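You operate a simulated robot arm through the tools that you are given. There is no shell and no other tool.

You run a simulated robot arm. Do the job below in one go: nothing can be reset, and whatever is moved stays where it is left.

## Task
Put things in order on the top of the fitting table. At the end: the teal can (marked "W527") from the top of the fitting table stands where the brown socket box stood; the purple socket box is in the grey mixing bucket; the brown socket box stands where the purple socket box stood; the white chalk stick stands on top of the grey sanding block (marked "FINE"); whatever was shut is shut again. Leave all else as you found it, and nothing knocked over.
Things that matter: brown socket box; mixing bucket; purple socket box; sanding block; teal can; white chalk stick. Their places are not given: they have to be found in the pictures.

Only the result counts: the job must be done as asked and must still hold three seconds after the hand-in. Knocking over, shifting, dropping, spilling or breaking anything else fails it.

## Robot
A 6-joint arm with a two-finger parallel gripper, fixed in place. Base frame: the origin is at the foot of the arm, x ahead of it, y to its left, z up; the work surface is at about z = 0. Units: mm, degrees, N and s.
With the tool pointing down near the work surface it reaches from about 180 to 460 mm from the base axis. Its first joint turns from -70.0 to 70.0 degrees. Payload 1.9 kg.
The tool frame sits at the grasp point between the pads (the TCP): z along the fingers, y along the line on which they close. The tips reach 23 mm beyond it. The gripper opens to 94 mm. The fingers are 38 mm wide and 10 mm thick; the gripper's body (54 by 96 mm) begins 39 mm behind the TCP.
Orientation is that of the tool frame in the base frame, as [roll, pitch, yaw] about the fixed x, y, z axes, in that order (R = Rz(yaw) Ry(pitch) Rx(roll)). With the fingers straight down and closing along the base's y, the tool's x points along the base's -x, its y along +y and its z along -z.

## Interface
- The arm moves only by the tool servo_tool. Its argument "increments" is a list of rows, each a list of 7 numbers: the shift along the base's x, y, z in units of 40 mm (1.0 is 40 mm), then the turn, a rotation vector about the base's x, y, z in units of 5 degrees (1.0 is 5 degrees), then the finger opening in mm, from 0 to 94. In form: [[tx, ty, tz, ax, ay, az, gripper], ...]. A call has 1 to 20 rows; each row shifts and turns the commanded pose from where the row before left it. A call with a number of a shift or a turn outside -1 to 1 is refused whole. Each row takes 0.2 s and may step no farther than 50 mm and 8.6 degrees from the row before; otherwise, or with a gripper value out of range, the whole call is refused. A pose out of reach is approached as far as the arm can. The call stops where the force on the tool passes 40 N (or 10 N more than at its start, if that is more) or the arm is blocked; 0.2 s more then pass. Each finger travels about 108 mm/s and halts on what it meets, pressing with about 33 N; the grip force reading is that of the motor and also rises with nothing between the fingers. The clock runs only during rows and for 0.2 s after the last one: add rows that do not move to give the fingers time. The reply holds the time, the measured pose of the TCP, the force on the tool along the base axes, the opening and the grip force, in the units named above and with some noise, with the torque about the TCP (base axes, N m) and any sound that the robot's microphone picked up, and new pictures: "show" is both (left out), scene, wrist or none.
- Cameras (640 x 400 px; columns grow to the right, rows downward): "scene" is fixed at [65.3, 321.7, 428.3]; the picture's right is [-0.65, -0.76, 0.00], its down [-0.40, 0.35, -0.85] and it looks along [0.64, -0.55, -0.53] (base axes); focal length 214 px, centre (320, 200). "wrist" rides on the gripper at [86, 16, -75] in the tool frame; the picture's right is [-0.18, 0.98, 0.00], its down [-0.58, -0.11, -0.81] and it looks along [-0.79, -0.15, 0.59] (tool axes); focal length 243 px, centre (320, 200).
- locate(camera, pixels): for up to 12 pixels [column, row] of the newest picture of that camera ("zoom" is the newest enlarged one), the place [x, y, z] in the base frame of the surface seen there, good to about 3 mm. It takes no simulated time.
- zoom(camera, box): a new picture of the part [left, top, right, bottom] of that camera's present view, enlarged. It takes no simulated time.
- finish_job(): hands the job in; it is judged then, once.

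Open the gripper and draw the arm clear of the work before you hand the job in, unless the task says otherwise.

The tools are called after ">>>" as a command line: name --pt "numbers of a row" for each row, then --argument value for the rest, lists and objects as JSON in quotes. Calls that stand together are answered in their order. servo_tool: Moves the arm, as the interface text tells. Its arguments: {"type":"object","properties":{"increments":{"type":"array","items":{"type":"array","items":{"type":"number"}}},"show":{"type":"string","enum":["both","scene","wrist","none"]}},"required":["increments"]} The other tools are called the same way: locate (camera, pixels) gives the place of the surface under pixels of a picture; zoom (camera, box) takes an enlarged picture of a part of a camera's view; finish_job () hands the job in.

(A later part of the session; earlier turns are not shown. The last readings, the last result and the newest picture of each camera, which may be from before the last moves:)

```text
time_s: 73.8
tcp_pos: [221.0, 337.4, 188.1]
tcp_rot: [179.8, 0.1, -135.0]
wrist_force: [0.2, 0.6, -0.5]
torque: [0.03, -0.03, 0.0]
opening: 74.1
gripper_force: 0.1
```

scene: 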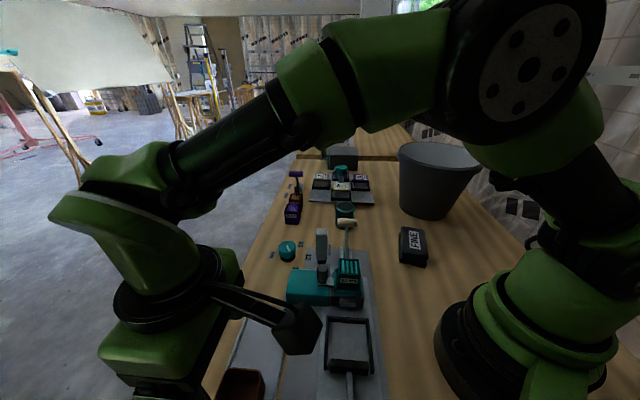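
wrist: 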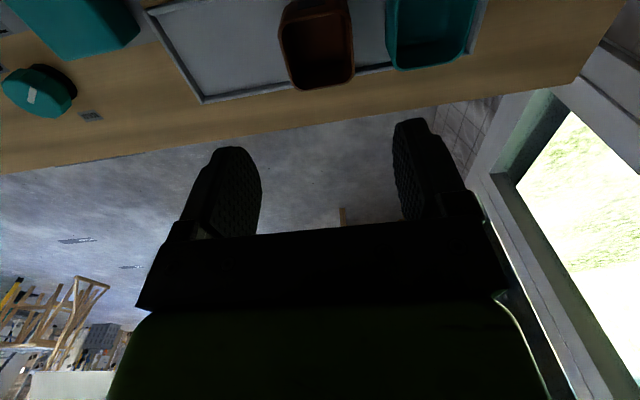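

The brown box now stands in the purple box's place beside the teal one. I travel to the can, keeping yaw -135, and stop short of it to look.

>>> servo_tool --pt "0.1 -0.5 0.4 0 0 0 94" --pt "0.19 -0.7 0.3 0 0 0 94" --pt "0.19 -0.7 0 0 0 0 94" --pt "0.19 -0.7 0 0 0 0 94" --pt "0.19 -0.7 0 0 0 0 94" --pt "0.19 -0.7 0 0 0 0 94" --pt "0.19 -0.7 0 0 0 0 94" --pt "0.19 -0.7 0 0 0 0 94" --pt "0.19 -0.7 0 0 0 0 94" --pt "0.19 -0.7 0 0 0 0 94" --pt "0.19 -0.7 0 0 0 0 94" --pt "0.19 -0.7 0 0 0 0 94" --pt "0.19 -0.7 0 0 0 0 94" --pt "0.19 -0.7 0 0 0 0 94" --pt "0.19 -0.7 0 0 0 0 94" --pt "0.19 -0.7 0 0 0 0 94" --pt "0.19 -0.7 -0.2 0 0 0 94" --pt "0.1 -0.6 -0.3 0 0 0 94"

```text
time_s: 77.6
tcp_pos: [349.6, -155.7, 196.0]
tcp_rot: [-180.0, 0.1, -135.0]
wrist_force: [0.4, 0.6, 0.5]
torque: [0.03, 0.0, 0.02]
opening: 94.0
gripper_force: 0.1
```

scene: 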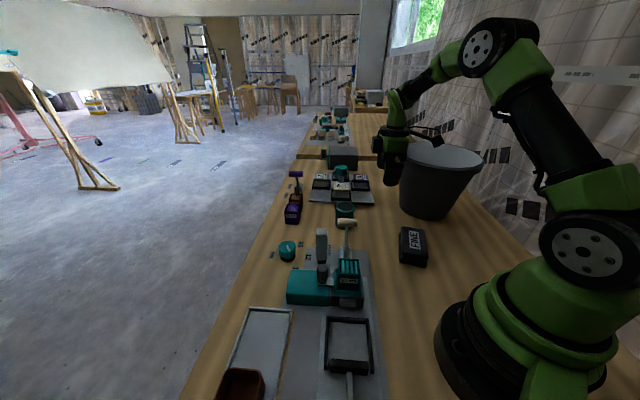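
wrist: 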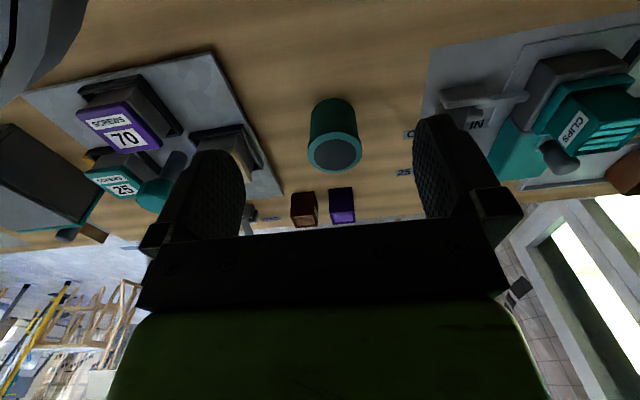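

The can is at (335,135) between the fingers with the SCREWS board to its left. I zoom and measure the can and the board edge.

>>> zoom --camera "wrist" --box '[230, 60, 430, 200]'

```text
2.86 times, centred on (330, 130) of wrist
```

zoom: 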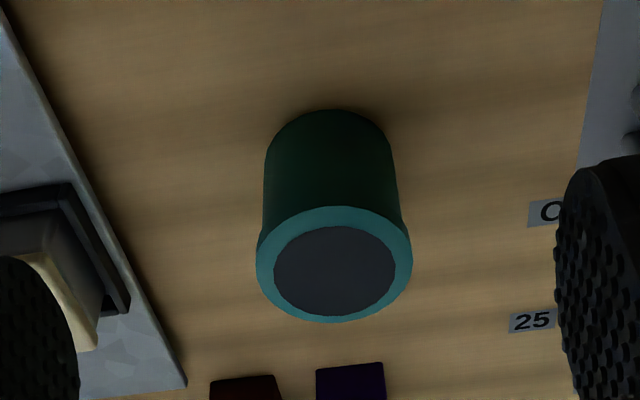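

>>> locate --camera "zoom" --pixels '[[335, 270], [262, 262], [407, 262], [335, 212], [335, 317], [275, 300], [395, 300], [330, 118], [268, 170], [394, 170], [100, 220], [160, 340]]'

>>> locate --camera "scene" --pixels '[[346, 205], [337, 205], [354, 205], [347, 221], [340, 223], [355, 223], [372, 203], [340, 203]]'

```text
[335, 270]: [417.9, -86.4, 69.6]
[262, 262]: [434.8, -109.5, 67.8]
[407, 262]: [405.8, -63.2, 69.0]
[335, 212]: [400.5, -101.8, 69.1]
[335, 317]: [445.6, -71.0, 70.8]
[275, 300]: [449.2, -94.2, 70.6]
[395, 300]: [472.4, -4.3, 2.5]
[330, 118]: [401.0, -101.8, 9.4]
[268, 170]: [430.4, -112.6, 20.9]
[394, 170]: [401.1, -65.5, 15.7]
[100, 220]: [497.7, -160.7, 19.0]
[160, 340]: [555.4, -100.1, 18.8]
```

```text
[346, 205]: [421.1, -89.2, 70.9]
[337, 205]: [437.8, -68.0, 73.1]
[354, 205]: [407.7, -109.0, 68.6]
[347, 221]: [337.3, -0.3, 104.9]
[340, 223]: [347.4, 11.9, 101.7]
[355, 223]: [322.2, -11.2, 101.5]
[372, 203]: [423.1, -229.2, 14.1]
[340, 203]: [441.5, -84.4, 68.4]
```

The can's centre is ≈(422,-87), diameter ≈57, top z≈70, well clear of board and lever. I move over it and lower to z≈100.

>>> servo_tool --pt "0.6 0.57 0 0 0 0 90" --pt "0.6 0.57 0 0 0 0 90" --pt "0.6 0.57 0 0 0 0 90" --pt "0 0 -0.8 0 0 0 90" --pt "0 0 -0.8 0 0 0 90" --pt "0 0 -0.5 0 0 0 90" --pt "0 0 0 0 0 0 90"

```text
time_s: 79.2
tcp_pos: [420.6, -87.4, 113.2]
tcp_rot: [179.9, 0.2, -135.1]
wrist_force: [-0.1, -0.5, -0.2]
torque: [-0.01, 0.04, 0.01]
opening: 89.8
gripper_force: 0.1
```

scene: 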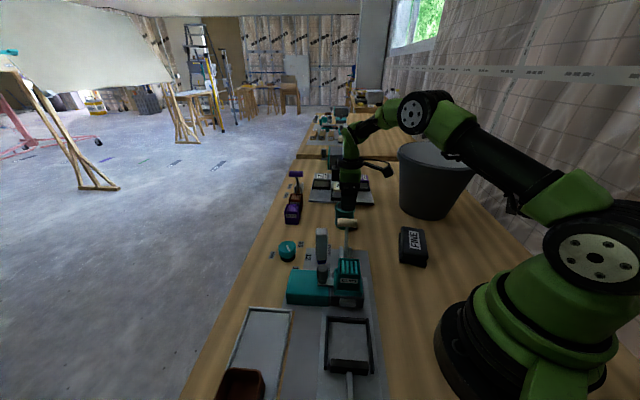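
wrist: 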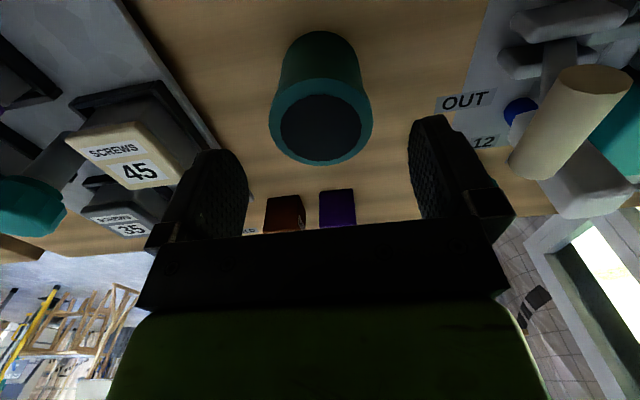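

>>> locate --camera "wrist" --pixels '[[275, 115], [368, 112], [320, 83], [320, 160], [320, 122], [283, 145], [358, 145], [318, 40]]'

>>> zoom --camera "wrist" --box '[220, 20, 440, 180]'

```text
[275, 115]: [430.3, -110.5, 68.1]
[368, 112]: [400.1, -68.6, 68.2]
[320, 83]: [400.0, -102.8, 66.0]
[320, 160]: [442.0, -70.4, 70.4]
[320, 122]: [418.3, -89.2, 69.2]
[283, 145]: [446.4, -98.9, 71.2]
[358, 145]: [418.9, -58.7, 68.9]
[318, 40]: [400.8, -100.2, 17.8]
```

```text
2.50 times, centred on (330, 100) of wrist
```

zoom: 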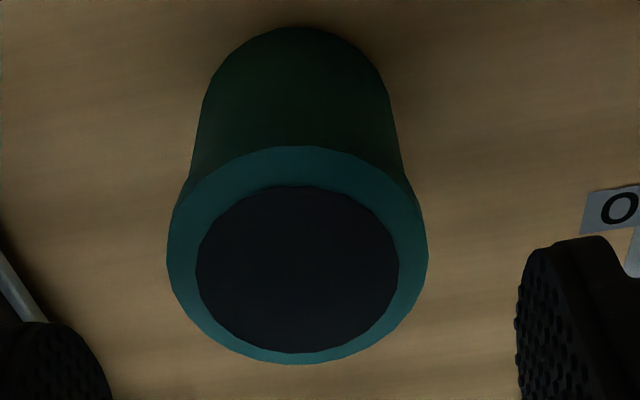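

The can is centred between the fingers. I descend to z≈52 and close gently.

>>> servo_tool --pt "0 0 -0.6 0 0 0 90" --pt "0 0 -0.6 0 0 0 90" --pt "0 0 -0.33 0 0 0 90" --pt "0 0 0 0 0 0 75" --pt "0 0 0 0 0 0 65" --pt "0 0 0 0 0 0 58" --pt "0 0 0 0 0 0 50" --pt "0 0 0 0 0 0 45" --pt "0 0 0 0 0 0 45"

```text
time_s: 81.2
tcp_pos: [421.7, -86.5, 51.5]
tcp_rot: [179.9, 0.1, -134.9]
wrist_force: [0.1, -0.6, 0.3]
torque: [-0.02, -0.01, 0.03]
opening: 61.3
gripper_force: 32.9
```

scene: 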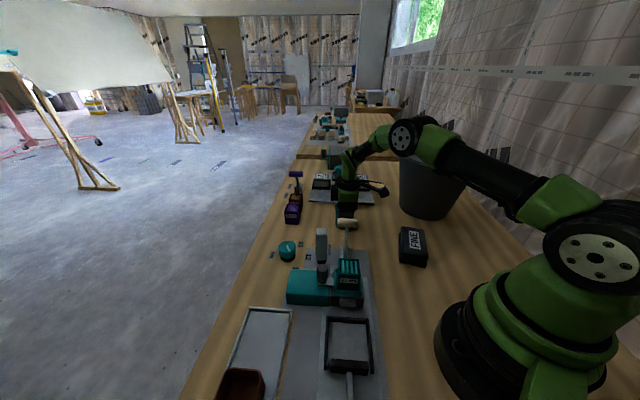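
wrist: 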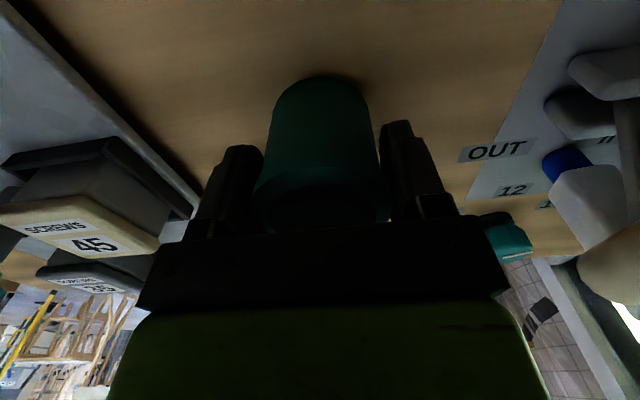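

Gripped at the lip, 61.3 mm. I lift slowly by about 50 mm and check that the can hangs level.

>>> servo_tool --pt "0 0 0.15 0 0 0 45" --pt "0 0 0.25 0 0 0 45" --pt "0 0 0.4 0 0 0 45" --pt "0 0 0.4 0 0 0 45"

```text
time_s: 82.2
tcp_pos: [422.7, -88.1, 97.6]
tcp_rot: [-180.0, 0.2, -135.0]
wrist_force: [-0.5, 0.7, -1.8]
torque: [0.0, -0.01, 0.03]
opening: 61.2
gripper_force: 32.8
```

scene: 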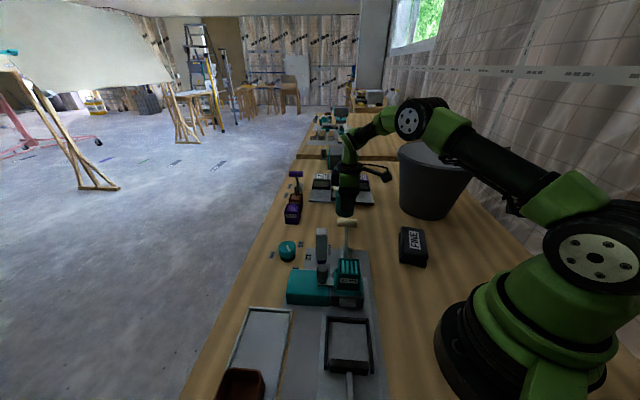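
wrist: 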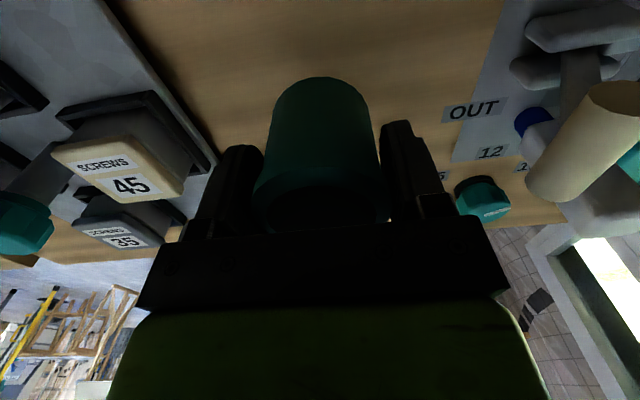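

The can hangs level. I raise it to z≈200 and carry it over to the brown box's former place.

>>> servo_tool --pt "0 0 0.5 0 0 0 45" --pt "0 0 0.7 0 0 0 45" --pt "0 0 0.7 0 0 0 45" --pt "0 0 0.6 0 0 0 45" --pt "-0.15 0.4 0.1 0 0 0 45" --pt "-0.25 0.65 0 0 0 0 45" --pt "-0.25 0.65 0 0 0 0 45" --pt "-0.25 0.65 0 0 0 0 45" --pt "-0.25 0.65 0 0 0 0 45" --pt "-0.25 0.65 0 0 0 0 45" --pt "-0.25 0.65 0 0 0 0 45" --pt "-0.25 0.65 0 0 0 0 45" --pt "-0.25 0.65 0 0 0 0 45" --pt "-0.25 0.65 0 0 0 0 45" --pt "-0.25 0.65 0 0 0 0 45" --pt "-0.25 0.65 0 0 0 0 45" --pt "-0.25 0.65 0 0 0 0 45" --pt "-0.25 0.6 0 0 0 0 45" --pt "-0.1 0.2 0 0 0 0 45" --pt "0 0 0 0 0 0 45"

```text
time_s: 86.4
tcp_pos: [282.9, 271.5, 201.4]
tcp_rot: [179.9, 0.1, -135.0]
wrist_force: [-0.3, 0.3, -0.8]
torque: [0.02, 0.0, 0.01]
opening: 61.3
gripper_force: 33.3
```

scene: 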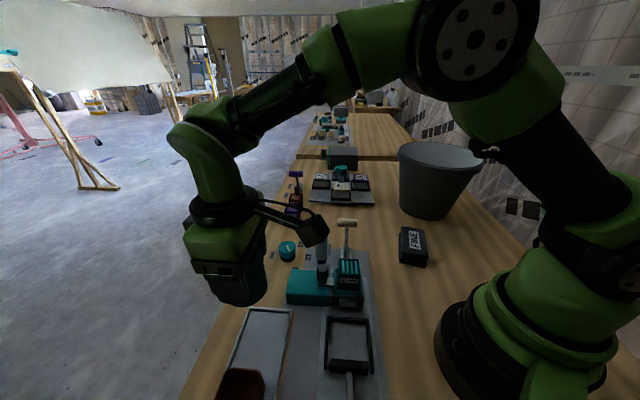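
wrist: 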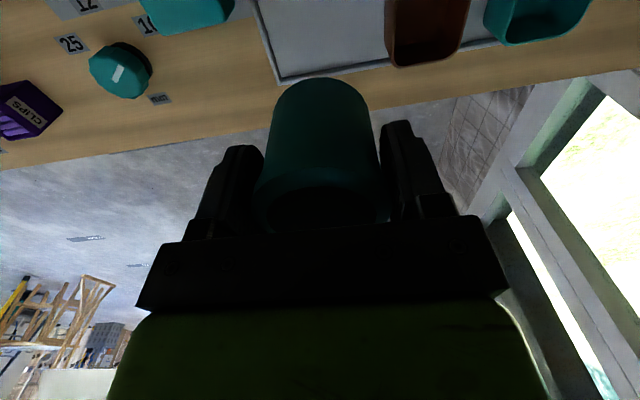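

I correct by (+3,+1) mm and lower to z≈70, then re-read.

>>> servo_tool --pt "0.07 0.03 -0.5 0 0 0 45" --pt "0 0 -0.7 0 0 0 45" --pt "0 0 -0.7 0 0 0 45" --pt "0 0 -0.7 0 0 0 45" --pt "0 0 -0.4 0 0 0 45" --pt "0 0 -0.28 0 0 0 45" --pt "0 0 0 0 0 0 45"

>>> servo_tool --pt "0 0 0 0 0 0 45" --show "none"

>>> servo_tool --pt "0 0 0 0 0 0 45" --show "none"

```text
time_s: 88.0
tcp_pos: [285.2, 274.8, 70.4]
tcp_rot: [-180.0, 0.1, -135.0]
wrist_force: [-0.3, 0.4, -1.0]
torque: [0.04, 0.01, -0.02]
opening: 61.4
gripper_force: 33.1
```

scene: 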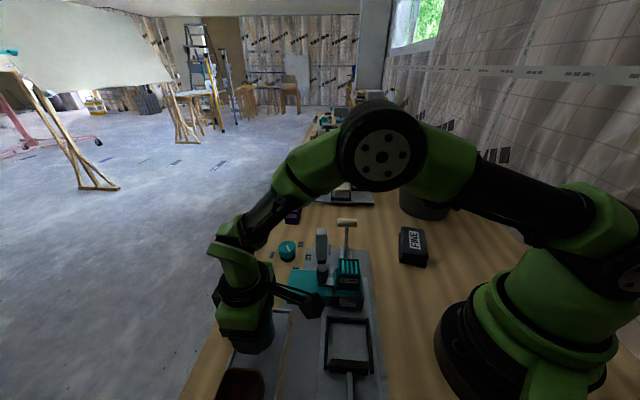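
wrist: 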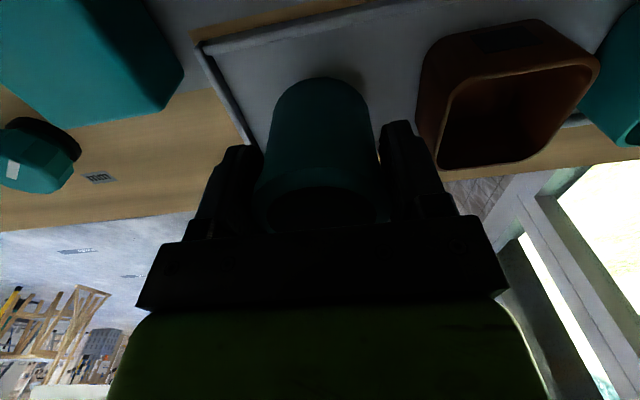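

```text
time_s: 88.4
tcp_pos: [284.6, 274.6, 70.9]
tcp_rot: [-180.0, 0.0, -135.0]
wrist_force: [-0.4, -0.3, -2.6]
torque: [0.01, 0.02, 0.03]
opening: 61.5
gripper_force: 33.2
```

```text
time_s: 88.8
tcp_pos: [285.0, 275.1, 71.2]
tcp_rot: [180.0, 0.1, -135.0]
wrist_force: [-0.9, -0.5, -2.3]
torque: [0.02, 0.0, 0.03]
opening: 61.3
gripper_force: 33.0
```

Average is (284.9,274.8); I shift (+1.7,-1.7) mm and lower carefully to near tray contact.

>>> servo_tool --pt "0.042 -0.042 -0.15 0 0 0 45" --pt "0 0 -0.15 0 0 0 45" --pt "0 0 -0.05 0 0 0 45" --pt "0 0 0 0 0 0 45" --show "none"

>>> servo_tool --pt "0 0 -0.04 0 0 0 45" --show "none"

>>> servo_tool --pt "0 0 0 0 0 0 45" --show "wrist"

```text
time_s: 89.8
tcp_pos: [288.1, 272.0, 58.0]
tcp_rot: [179.9, 0.1, -134.9]
wrist_force: [0.3, -0.1, -0.4]
torque: [0.02, 0.01, 0.02]
opening: 61.1
gripper_force: 32.8
```

```text
time_s: 90.2
tcp_pos: [287.0, 272.1, 55.7]
tcp_rot: [179.9, 0.1, -135.0]
wrist_force: [-2.5, -2.3, 6.9]
torque: [-0.17, -0.07, -0.07]
opening: 61.4
gripper_force: 33.3
```

```text
time_s: 90.6
tcp_pos: [289.1, 271.5, 56.9]
tcp_rot: [179.8, 0.0, -135.0]
wrist_force: [-3.3, -2.9, 11.0]
torque: [-0.18, -0.02, -0.06]
opening: 61.2
gripper_force: 33.1
```

wrist: 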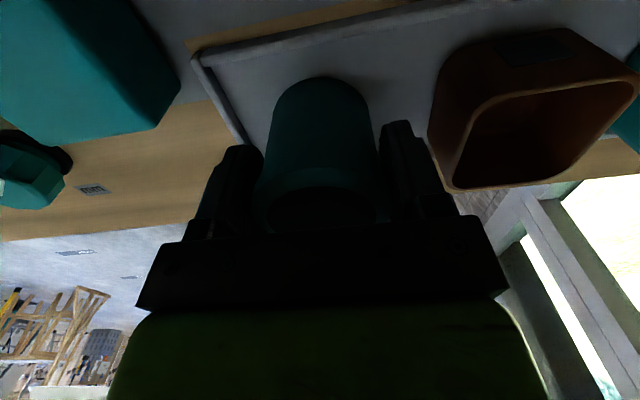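

The can touches the tray (11 N). I ease up 1 mm, open gently, and rise.

>>> servo_tool --pt "-0.02 0.02 0.025 0 0 0 45" --pt "0 0 0 0 0 0 58" --pt "0 0 0 0 0 0 64" --pt "0 0 0 0 0 0 72" --pt "0 0 0 0 0 0 76" --pt "0 0 0.3 0 0 0 76" --pt "0 0 0.6 0 0 0 76" --pt "0 0 0.8 0 0 0 76" --pt "0 0 0.8 0 0 0 76"

```text
time_s: 92.6
tcp_pos: [286.6, 273.2, 156.9]
tcp_rot: [-180.0, 0.1, -135.0]
wrist_force: [-0.2, -0.4, 0.5]
torque: [0.0, -0.01, 0.02]
opening: 76.1
gripper_force: 0.0
```

scene: 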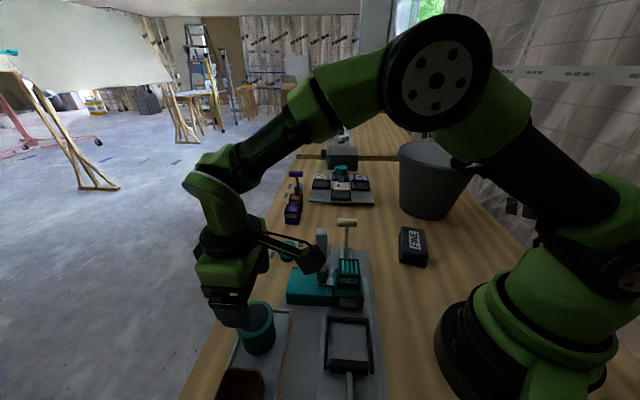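
wrist: 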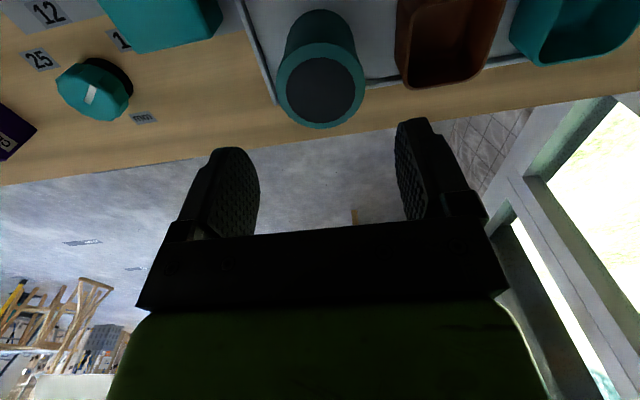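

The can stands where the brown box was. Next the white chalk stick: I rise to z≈220 and move to a viewing spot before it.

>>> servo_tool --pt "0 0 0.8 0 0 0 76" --pt "0 -0.3 0.8 0 0 0 76" --pt "0 -0.7 0 0 0 0 76" --pt "0 -0.7 0 0 0 0 76" --pt "0 -0.7 0 0 0 0 76" --pt "0 -0.7 0 0 0 0 76" --pt "0 -0.7 0 0 0 0 76" --pt "0 -0.7 0 0 0 0 76" --pt "0 -0.7 0 0 0 0 76" --pt "0 -0.7 0 0 0 0 76" --pt "0 -0.6 0 0 0 0 76"

```text
time_s: 95.0
tcp_pos: [285.5, 12.8, 219.7]
tcp_rot: [-179.9, 0.1, -135.0]
wrist_force: [0.2, -0.2, -1.6]
torque: [-0.01, 0.0, 0.02]
opening: 76.0
gripper_force: 0.2
```

scene: 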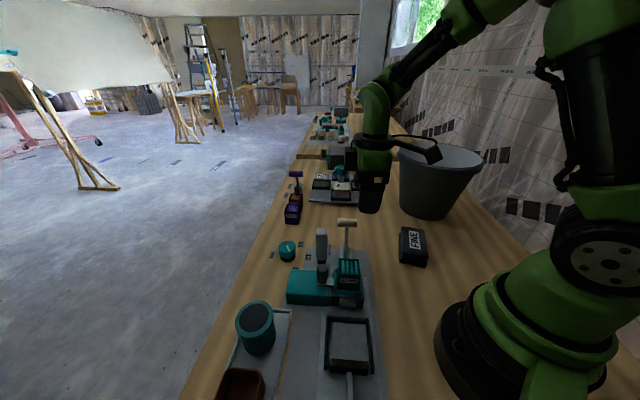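
wrist: 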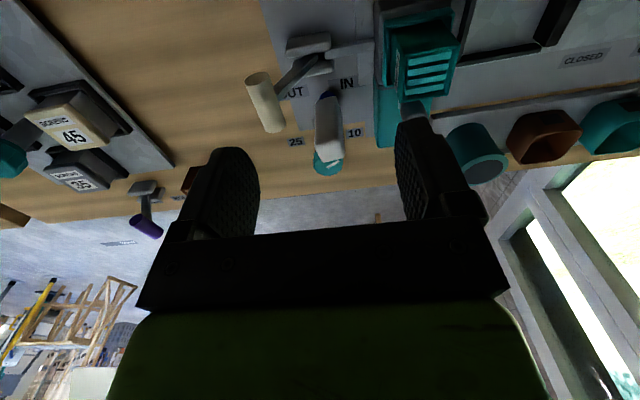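

I zoom in on the stick at (330,130) and check the can's new position in the scene view.

>>> zoom --camera "wrist" --box '[270, 70, 390, 185]'

>>> locate --camera "scene" --pixels '[[255, 318], [239, 318], [273, 318], [255, 303], [255, 332], [240, 385]]'

```text
3.48 times, centred on (330, 128) of wrist
```

zoom: 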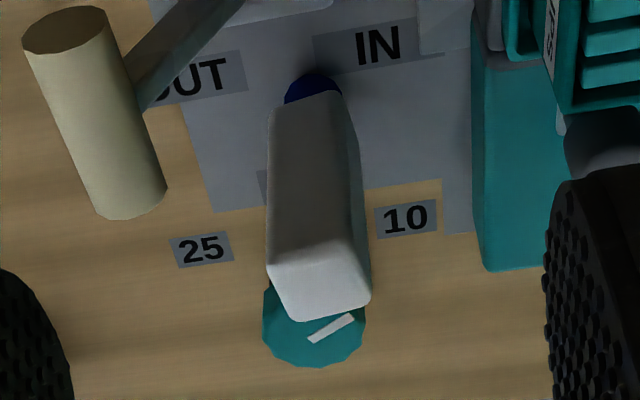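

```text
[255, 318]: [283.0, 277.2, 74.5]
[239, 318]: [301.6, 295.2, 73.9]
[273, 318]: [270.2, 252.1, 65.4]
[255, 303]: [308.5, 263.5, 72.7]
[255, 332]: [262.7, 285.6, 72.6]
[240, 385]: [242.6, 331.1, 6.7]
```

>>> locate --camera "zoom" --pixels '[[320, 285], [275, 272], [350, 258], [366, 292], [292, 312], [270, 200], [350, 180], [300, 150], [312, 85], [290, 100], [335, 95], [310, 220]]'

```text
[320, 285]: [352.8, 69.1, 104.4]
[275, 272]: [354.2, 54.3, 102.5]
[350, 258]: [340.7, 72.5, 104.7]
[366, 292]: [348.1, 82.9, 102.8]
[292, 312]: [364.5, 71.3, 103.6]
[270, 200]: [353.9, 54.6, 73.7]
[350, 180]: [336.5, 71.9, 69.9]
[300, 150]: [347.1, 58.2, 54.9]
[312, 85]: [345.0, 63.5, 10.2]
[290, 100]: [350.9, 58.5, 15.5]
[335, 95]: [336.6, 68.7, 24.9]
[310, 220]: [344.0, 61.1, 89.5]
```

The stick is ≈24 × 24 mm, centre ≈(352.1,70.7), top z≈104, aligned at 45°. I move over it with the fingers at 60 mm and lower to z≈140.

>>> servo_tool --pt "0.555 0.4825 0 0 0 0 60" --pt "0.555 0.4825 0 0 0 0 60" --pt "0.555 0.4825 0 0 0 0 60" --pt "0 0 -0.66 0 0 0 60" --pt "0 0 -0.66 0 0 0 60" --pt "0 0 -0.66 0 0 0 60" --pt "0 0 0 0 0 0 60"

>>> servo_tool --pt "0 0 0 0 0 0 60" --show "none"

>>> zoom --camera "wrist" --box '[220, 20, 440, 180]'

```text
time_s: 96.6
tcp_pos: [354.8, 70.2, 142.1]
tcp_rot: [179.9, 0.1, -135.0]
wrist_force: [-0.4, 0.1, 0.3]
torque: [-0.02, 0.01, 0.0]
opening: 60.4
gripper_force: 0.1
```

scene: 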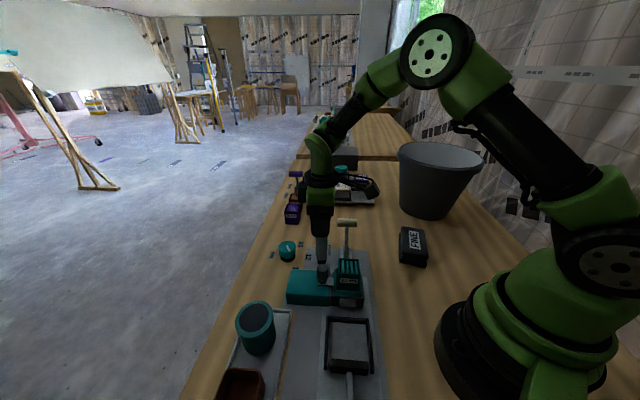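
wrist: 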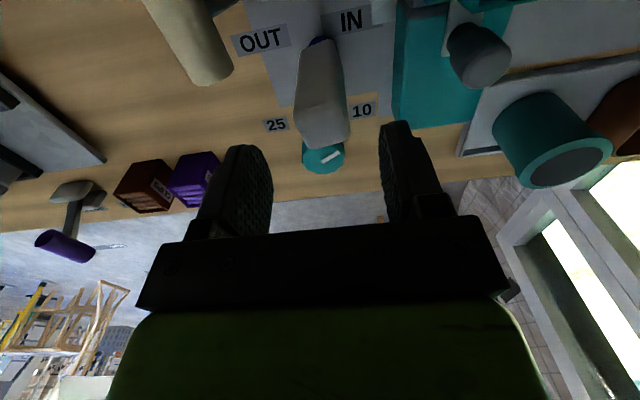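

```text
time_s: 97.0
tcp_pos: [353.6, 70.7, 142.8]
tcp_rot: [179.9, 0.2, -135.0]
wrist_force: [-0.5, 0.4, 0.2]
torque: [-0.02, 0.01, -0.01]
opening: 60.0
gripper_force: 0.0
```

```text
2.50 times, centred on (330, 100) of wrist
```

zoom: 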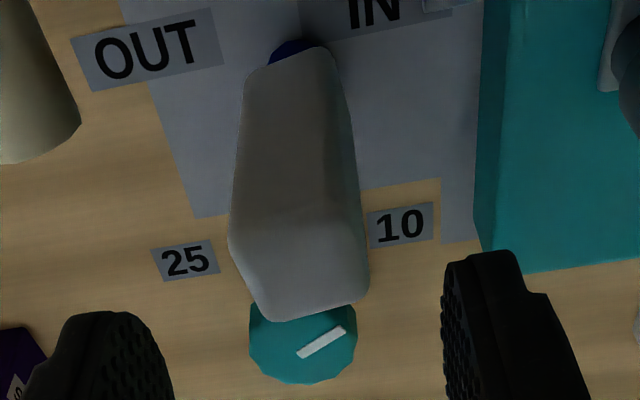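

>>> locate --camera "zoom" --pixels '[[300, 270], [238, 248], [345, 235], [360, 285], [270, 308], [236, 170], [350, 150], [295, 130], [290, 50], [248, 100], [330, 90]]'

```text
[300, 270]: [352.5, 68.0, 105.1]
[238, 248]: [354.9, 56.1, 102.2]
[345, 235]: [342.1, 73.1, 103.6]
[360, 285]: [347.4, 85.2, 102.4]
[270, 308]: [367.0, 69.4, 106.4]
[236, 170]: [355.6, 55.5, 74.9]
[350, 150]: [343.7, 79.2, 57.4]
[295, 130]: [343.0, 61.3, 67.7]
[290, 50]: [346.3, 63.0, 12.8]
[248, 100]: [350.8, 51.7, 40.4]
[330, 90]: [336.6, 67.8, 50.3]
```

Stick centre in the row direction is v≈-199; I shift 2.5 mm in -x, descend to z≈75 and close slowly on the body.

>>> servo_tool --pt "-0.06 -0.005 0 0 0 0 56" --pt "0 0 -0.6 0 0 0 56" --pt "0 0 -0.6 0 0 0 56" --pt "0 0 -0.48 0 0 0 56" --pt "0 0 0 0 0 0 44" --pt "0 0 0 0 0 0 34" --pt "0 0 0 0 0 0 28" --pt "0 0 0 0 0 0 22" --pt "0 0 0 0 0 0 16" --pt "0 0 0 0 0 0 16"

```text
time_s: 99.2
tcp_pos: [350.1, 69.8, 75.8]
tcp_rot: [179.8, 0.1, -135.0]
wrist_force: [-0.1, -0.7, 0.3]
torque: [0.0, -0.02, -0.01]
opening: 27.5
gripper_force: 33.1
```

scene: 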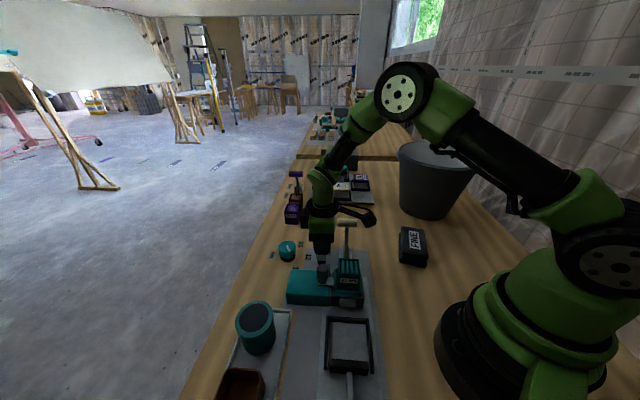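
wrist: 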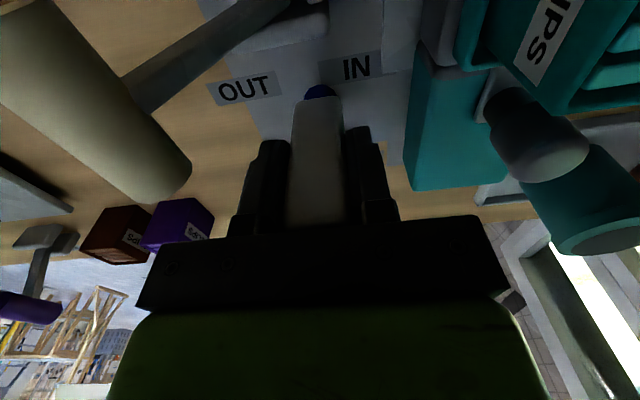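

Gripped at 27.5 mm. I lift just 4 mm first and check the force, to make sure the stick is free and not a fixed part.

>>> servo_tool --pt "0 0 0.05 0 0 0 16" --pt "0 0 0.05 0 0 0 16"

```text
time_s: 99.8
tcp_pos: [351.5, 69.4, 79.7]
tcp_rot: [180.0, 0.0, -135.0]
wrist_force: [-0.1, -0.9, -0.7]
torque: [0.01, 0.03, -0.02]
opening: 27.3
gripper_force: 32.4
```

scene: 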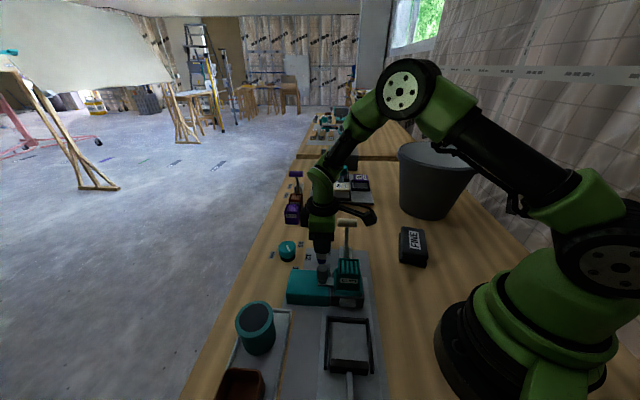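
wrist: 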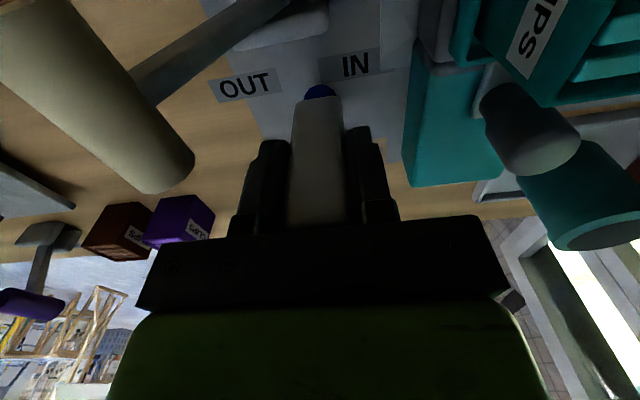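

It lifts freely, blue end included, so it is a loose object. I raise it more and look at it in the scene view.

>>> servo_tool --pt "0 0 0.4 0 0 0 16" --pt "0 0 0.8 0 0 0 16" --pt "0 0 0.8 0 0 0 16" --pt "0 0 0.8 0 0 0 16"

>>> zoom --camera "scene" --box '[290, 180, 360, 260]'

>>> zoom --camera "wrist" --box '[230, 60, 410, 240]'

```text
time_s: 100.8
tcp_pos: [350.4, 70.5, 190.8]
tcp_rot: [179.8, -0.1, -135.0]
wrist_force: [0.1, -0.2, -0.6]
torque: [-0.01, 0.02, -0.01]
opening: 27.0
gripper_force: 32.9
```

scene: 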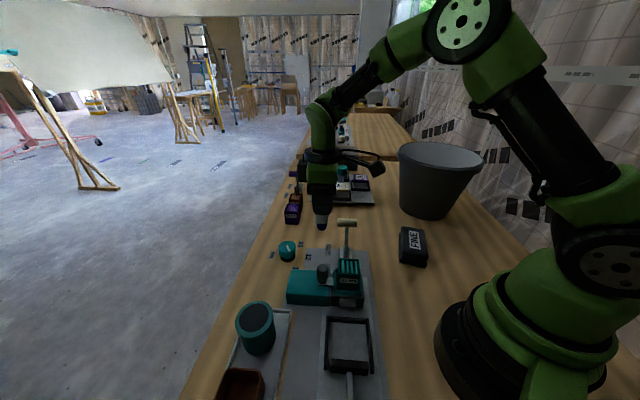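
wrist: 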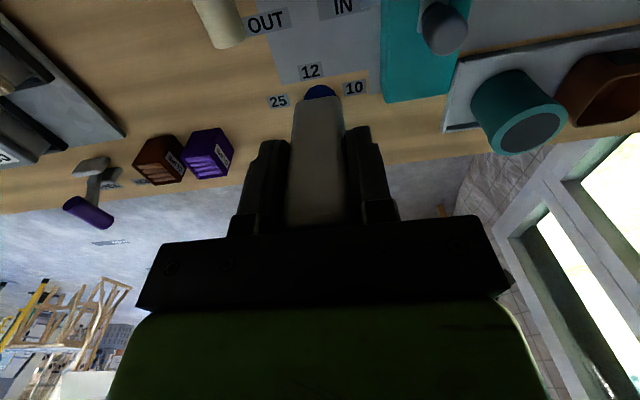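

```text
5.00 times, centred on (325, 220) of scene
```

zoom: 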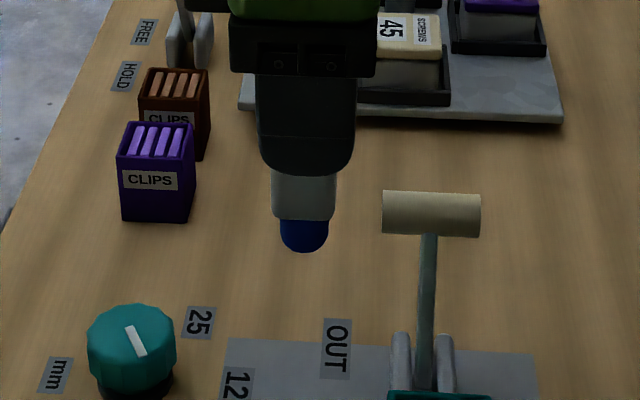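

```text
2.22 times, centred on (320, 150) of wrist
```

zoom: 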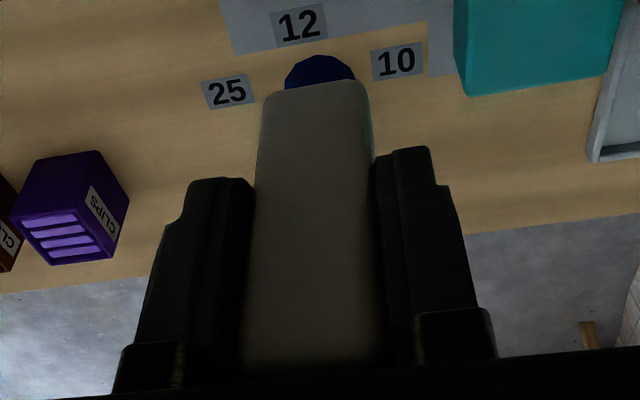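

The stick is held upright and hangs free. Now I measure the sanding block's top in the scene view.

>>> zoom --camera "scene" --box '[385, 215, 445, 275]'

```text
6.67 times, centred on (415, 245) of scene
```

zoom: 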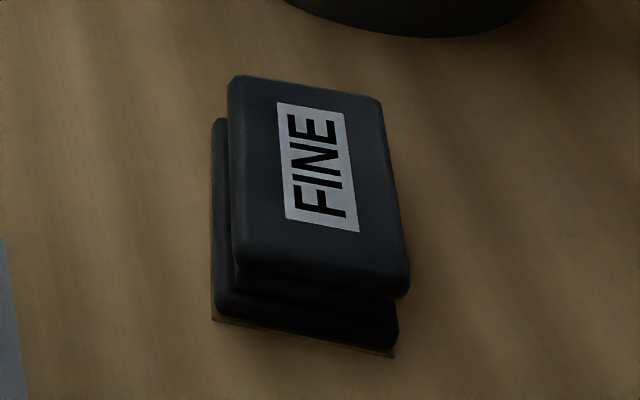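

>>> locate --camera "zoom" --pixels '[[235, 85], [375, 105], [400, 275], [240, 255], [318, 168], [285, 110], [340, 118], [290, 215], [355, 228], [270, 170], [375, 180], [315, 250]]'

```text
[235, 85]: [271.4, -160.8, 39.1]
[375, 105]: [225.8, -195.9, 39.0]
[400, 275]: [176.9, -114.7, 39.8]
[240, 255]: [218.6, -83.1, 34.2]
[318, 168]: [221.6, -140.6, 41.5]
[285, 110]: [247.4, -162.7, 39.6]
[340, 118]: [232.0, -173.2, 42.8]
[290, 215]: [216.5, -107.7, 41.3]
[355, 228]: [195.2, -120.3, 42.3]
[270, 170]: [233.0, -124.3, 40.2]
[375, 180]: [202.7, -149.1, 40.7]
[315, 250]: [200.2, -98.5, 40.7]
```

The block's top centre is ≈(222,-139) at z≈41, about 57 × 92 mm. I raise the stick and carry it there at z≈240.

>>> servo_tool --pt "0 0 0.6 0 0 0 16" --pt "0 0 0.65 0 0 0 16" --pt "-0.2 -0.35 0 0 0 0 16" --pt "-0.4 -0.65 0 0 0 0 16" --pt "-0.4 -0.65 0 0 0 0 16" --pt "-0.4 -0.65 0 0 0 0 16" --pt "-0.4 -0.65 0 0 0 0 16" --pt "-0.4 -0.65 0 0 0 0 16" --pt "-0.4 -0.65 0 0 0 0 16" --pt "-0.4 -0.65 0 0 0 0 16" --pt "-0.2 -0.33 0 0 0 0 16" --pt "0 0 0 0 0 0 16"

```text
time_s: 103.4
tcp_pos: [224.1, -138.9, 242.4]
tcp_rot: [180.0, 0.1, -135.0]
wrist_force: [0.5, -0.2, -0.7]
torque: [0.02, -0.01, -0.02]
opening: 27.6
gripper_force: 33.2
```

scene: 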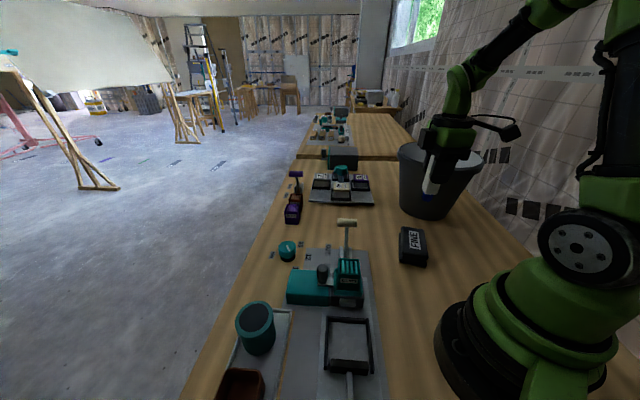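
wrist: 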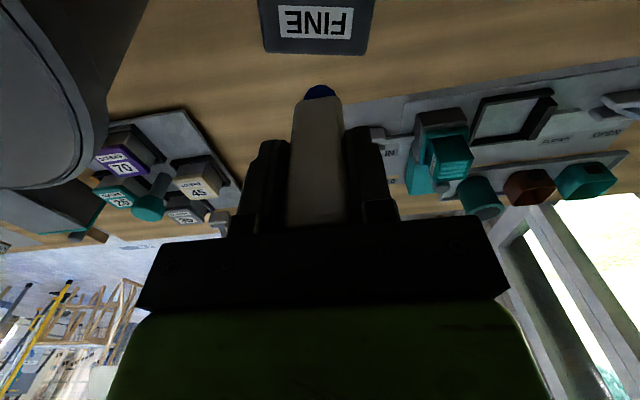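

I take a closer look at the held stick from the scene camera and re-measure the block from the wrist.

>>> zoom --camera "scene" --box '[395, 130, 475, 210]'

>>> locate --camera "wrist" --pixels '[[316, 22], [280, 10], [352, 10], [280, 36], [350, 37], [268, 44], [362, 48], [316, 5]]'

>>> servo_tool --pt "0 0 0 0 0 0 16" --show "none"

```text
5.00 times, centred on (435, 170) of scene
```

zoom: 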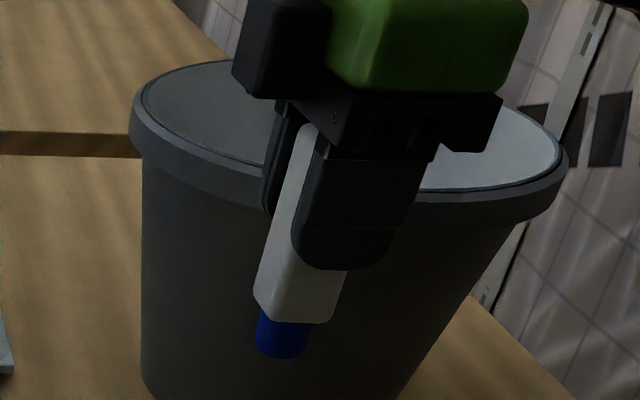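

```text
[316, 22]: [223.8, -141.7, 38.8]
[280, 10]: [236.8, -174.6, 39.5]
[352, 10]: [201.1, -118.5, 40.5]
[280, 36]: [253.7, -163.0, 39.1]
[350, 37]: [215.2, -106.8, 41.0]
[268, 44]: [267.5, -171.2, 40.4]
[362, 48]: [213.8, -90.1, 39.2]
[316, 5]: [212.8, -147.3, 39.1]
```

```text
time_s: 103.8
tcp_pos: [224.3, -138.4, 241.2]
tcp_rot: [179.9, 0.1, -135.1]
wrist_force: [-0.6, -0.5, -0.3]
torque: [-0.01, -0.01, -0.01]
opening: 27.4
gripper_force: 32.9
```

The stick has a flat-ended blue cap at the bottom; block centre ≈(224,-140). I lower to z≈122, some 6 mm above the expected contact.

>>> servo_tool --pt "0 -0.03 -0.6 0 0 0 16" --pt "0 0 -0.7 0 0 0 16" --pt "0 0 -0.7 0 0 0 16" --pt "0 0 -0.6 0 0 0 16" --pt "0 0 -0.25 0 0 0 16" --pt "0 0 -0.15 0 0 0 16" --pt "0 0 0 0 0 0 16"

>>> zoom --camera "scene" --box '[370, 190, 460, 280]'

```text
time_s: 105.4
tcp_pos: [224.2, -139.5, 120.8]
tcp_rot: [179.9, 0.1, -135.0]
wrist_force: [0.2, 1.0, -1.3]
torque: [0.01, -0.02, 0.0]
opening: 27.5
gripper_force: 33.5
```

scene: 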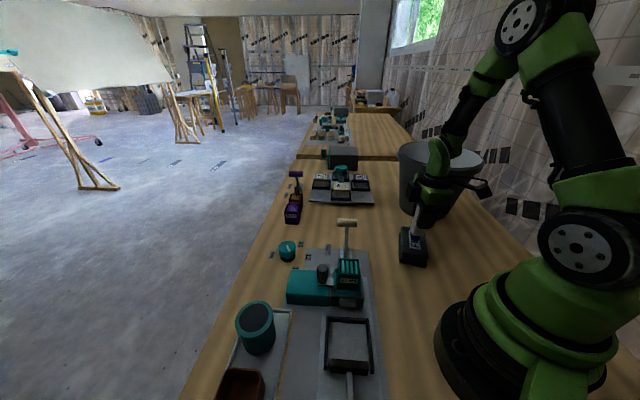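
wrist: 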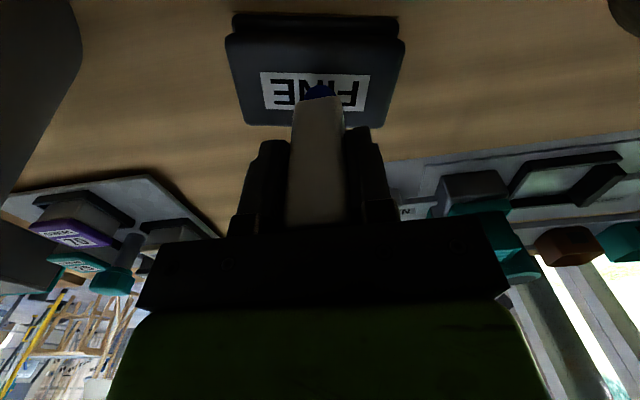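

```text
4.44 times, centred on (415, 235) of scene
```

zoom: 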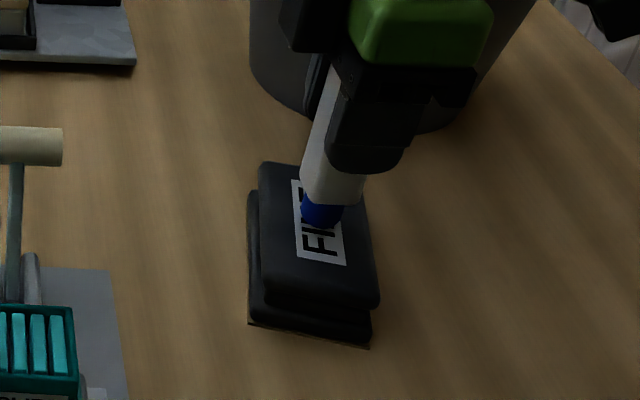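

The stick is just above the middle of the "FINE" label. I lower in 1.6 mm steps and watch the force.

>>> servo_tool --pt "0 0 -0.04 0 0 0 16" --pt "0 0 -0.04 0 0 0 16" --show "none"

>>> servo_tool --pt "0 0 -0.03 0 0 0 16" --show "none"

>>> servo_tool --pt "0 0 -0.03 0 0 0 16" --show "none"

```text
time_s: 106.0
tcp_pos: [223.1, -139.7, 117.6]
tcp_rot: [179.9, 0.1, -135.0]
wrist_force: [0.2, -0.9, -0.2]
torque: [0.03, 0.01, 0.01]
opening: 27.4
gripper_force: 33.4
```

```text
time_s: 106.4
tcp_pos: [223.5, -139.2, 115.4]
tcp_rot: [-180.0, 0.1, -134.9]
wrist_force: [0.2, -0.2, -0.5]
torque: [-0.01, -0.03, 0.0]
opening: 27.4
gripper_force: 32.9
```

```text
time_s: 106.8
tcp_pos: [223.2, -139.2, 115.1]
tcp_rot: [179.9, 0.1, -134.9]
wrist_force: [-2.8, 2.7, 12.1]
torque: [0.14, 0.21, 0.05]
opening: 27.6
gripper_force: 33.1
```

Contact: 12 N. I back off by half a millimetre to reduce the load before opening.

>>> servo_tool --pt "0 0 0.015 0 0 0 16" --pt "0 0 0 0 0 0 16" --show "none"

>>> servo_tool --pt "0 0 0 0 0 0 16"

>>> zoom --camera "scene" --box '[370, 190, 460, 280]'

```text
time_s: 107.4
tcp_pos: [224.2, -139.9, 114.5]
tcp_rot: [180.0, 0.2, -135.0]
wrist_force: [-0.6, 0.6, -0.8]
torque: [-0.02, 0.02, 0.01]
opening: 27.6
gripper_force: 33.4
```

```text
time_s: 107.8
tcp_pos: [223.8, -140.8, 116.8]
tcp_rot: [-180.0, 0.1, -135.0]
wrist_force: [-1.2, -0.2, -0.8]
torque: [-0.03, -0.01, -0.01]
opening: 27.5
gripper_force: 32.9
```

scene: 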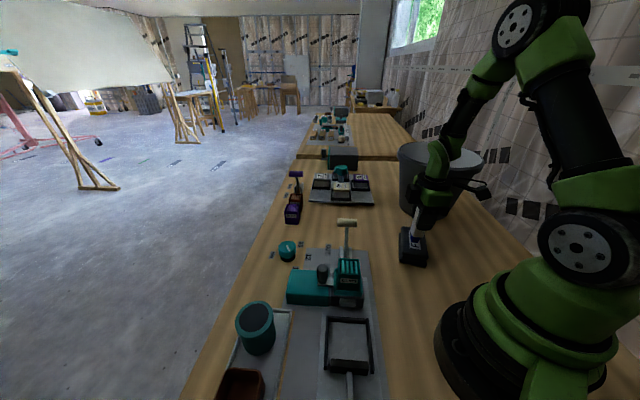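
wrist: 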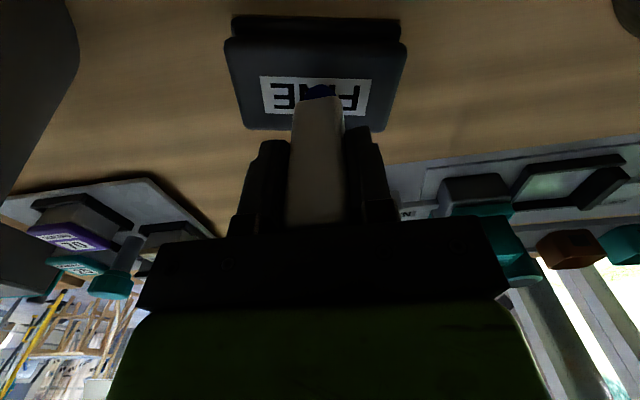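

```text
4.44 times, centred on (415, 235) of scene
```

zoom: 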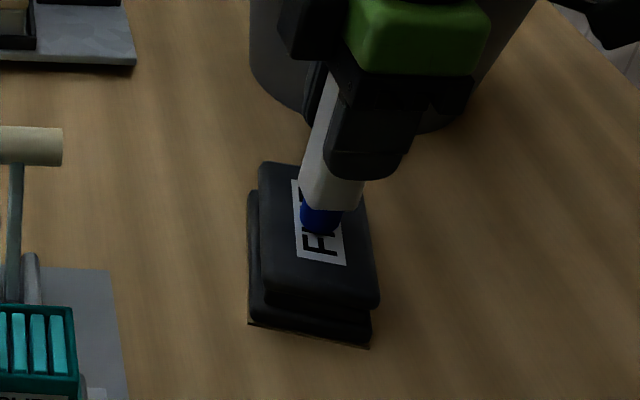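

Load is gone, gap <0.6 mm. I lower 0.3 mm and open the fingers gradually.

>>> servo_tool --pt "0 0 -0.008 0 0 0 16" --pt "0 0 0 0 0 0 27" --pt "0 0 0 0 0 0 28" --pt "0 0 0 0 0 0 29" --pt "0 0 0 0 0 0 31" --pt "0 0 0 0 0 0 34" --pt "0 0 0 0 0 0 40" --pt "0 0 0 0 0 0 50" --pt "0 0 0 0 0 0 56" --pt "0 0 0 0 0 0 56"

>>> zoom --camera "scene" --box '[370, 190, 460, 280]'

```text
time_s: 110.0
tcp_pos: [223.3, -139.9, 115.1]
tcp_rot: [179.9, 0.1, -135.0]
wrist_force: [-0.2, -0.6, -0.4]
torque: [-0.01, -0.03, 0.0]
opening: 56.0
gripper_force: 0.1
```

scene: 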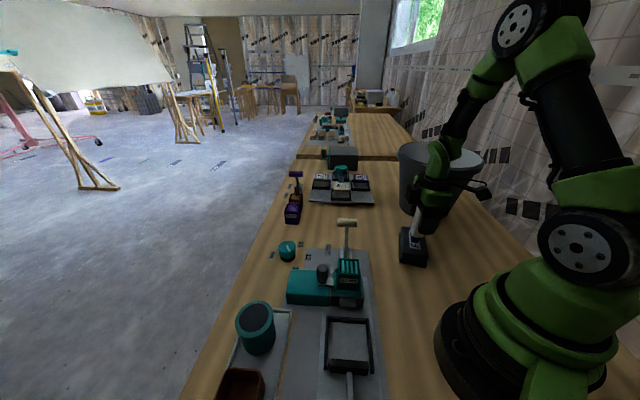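
wrist: 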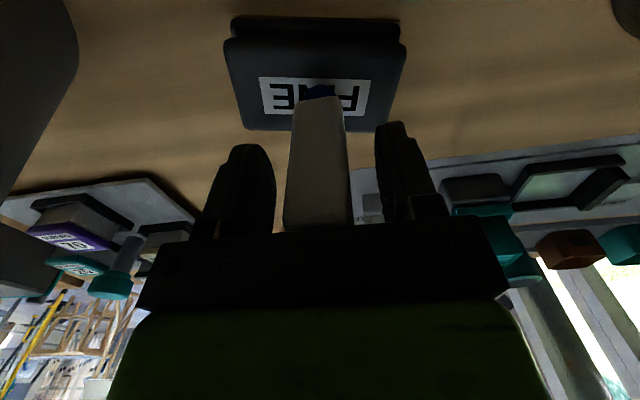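

```text
4.44 times, centred on (415, 235) of scene
```

zoom: 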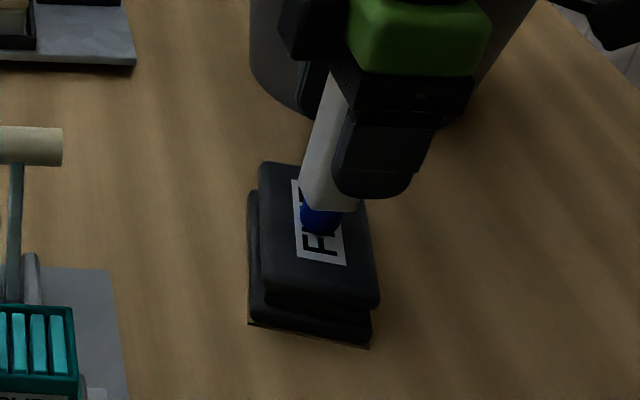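

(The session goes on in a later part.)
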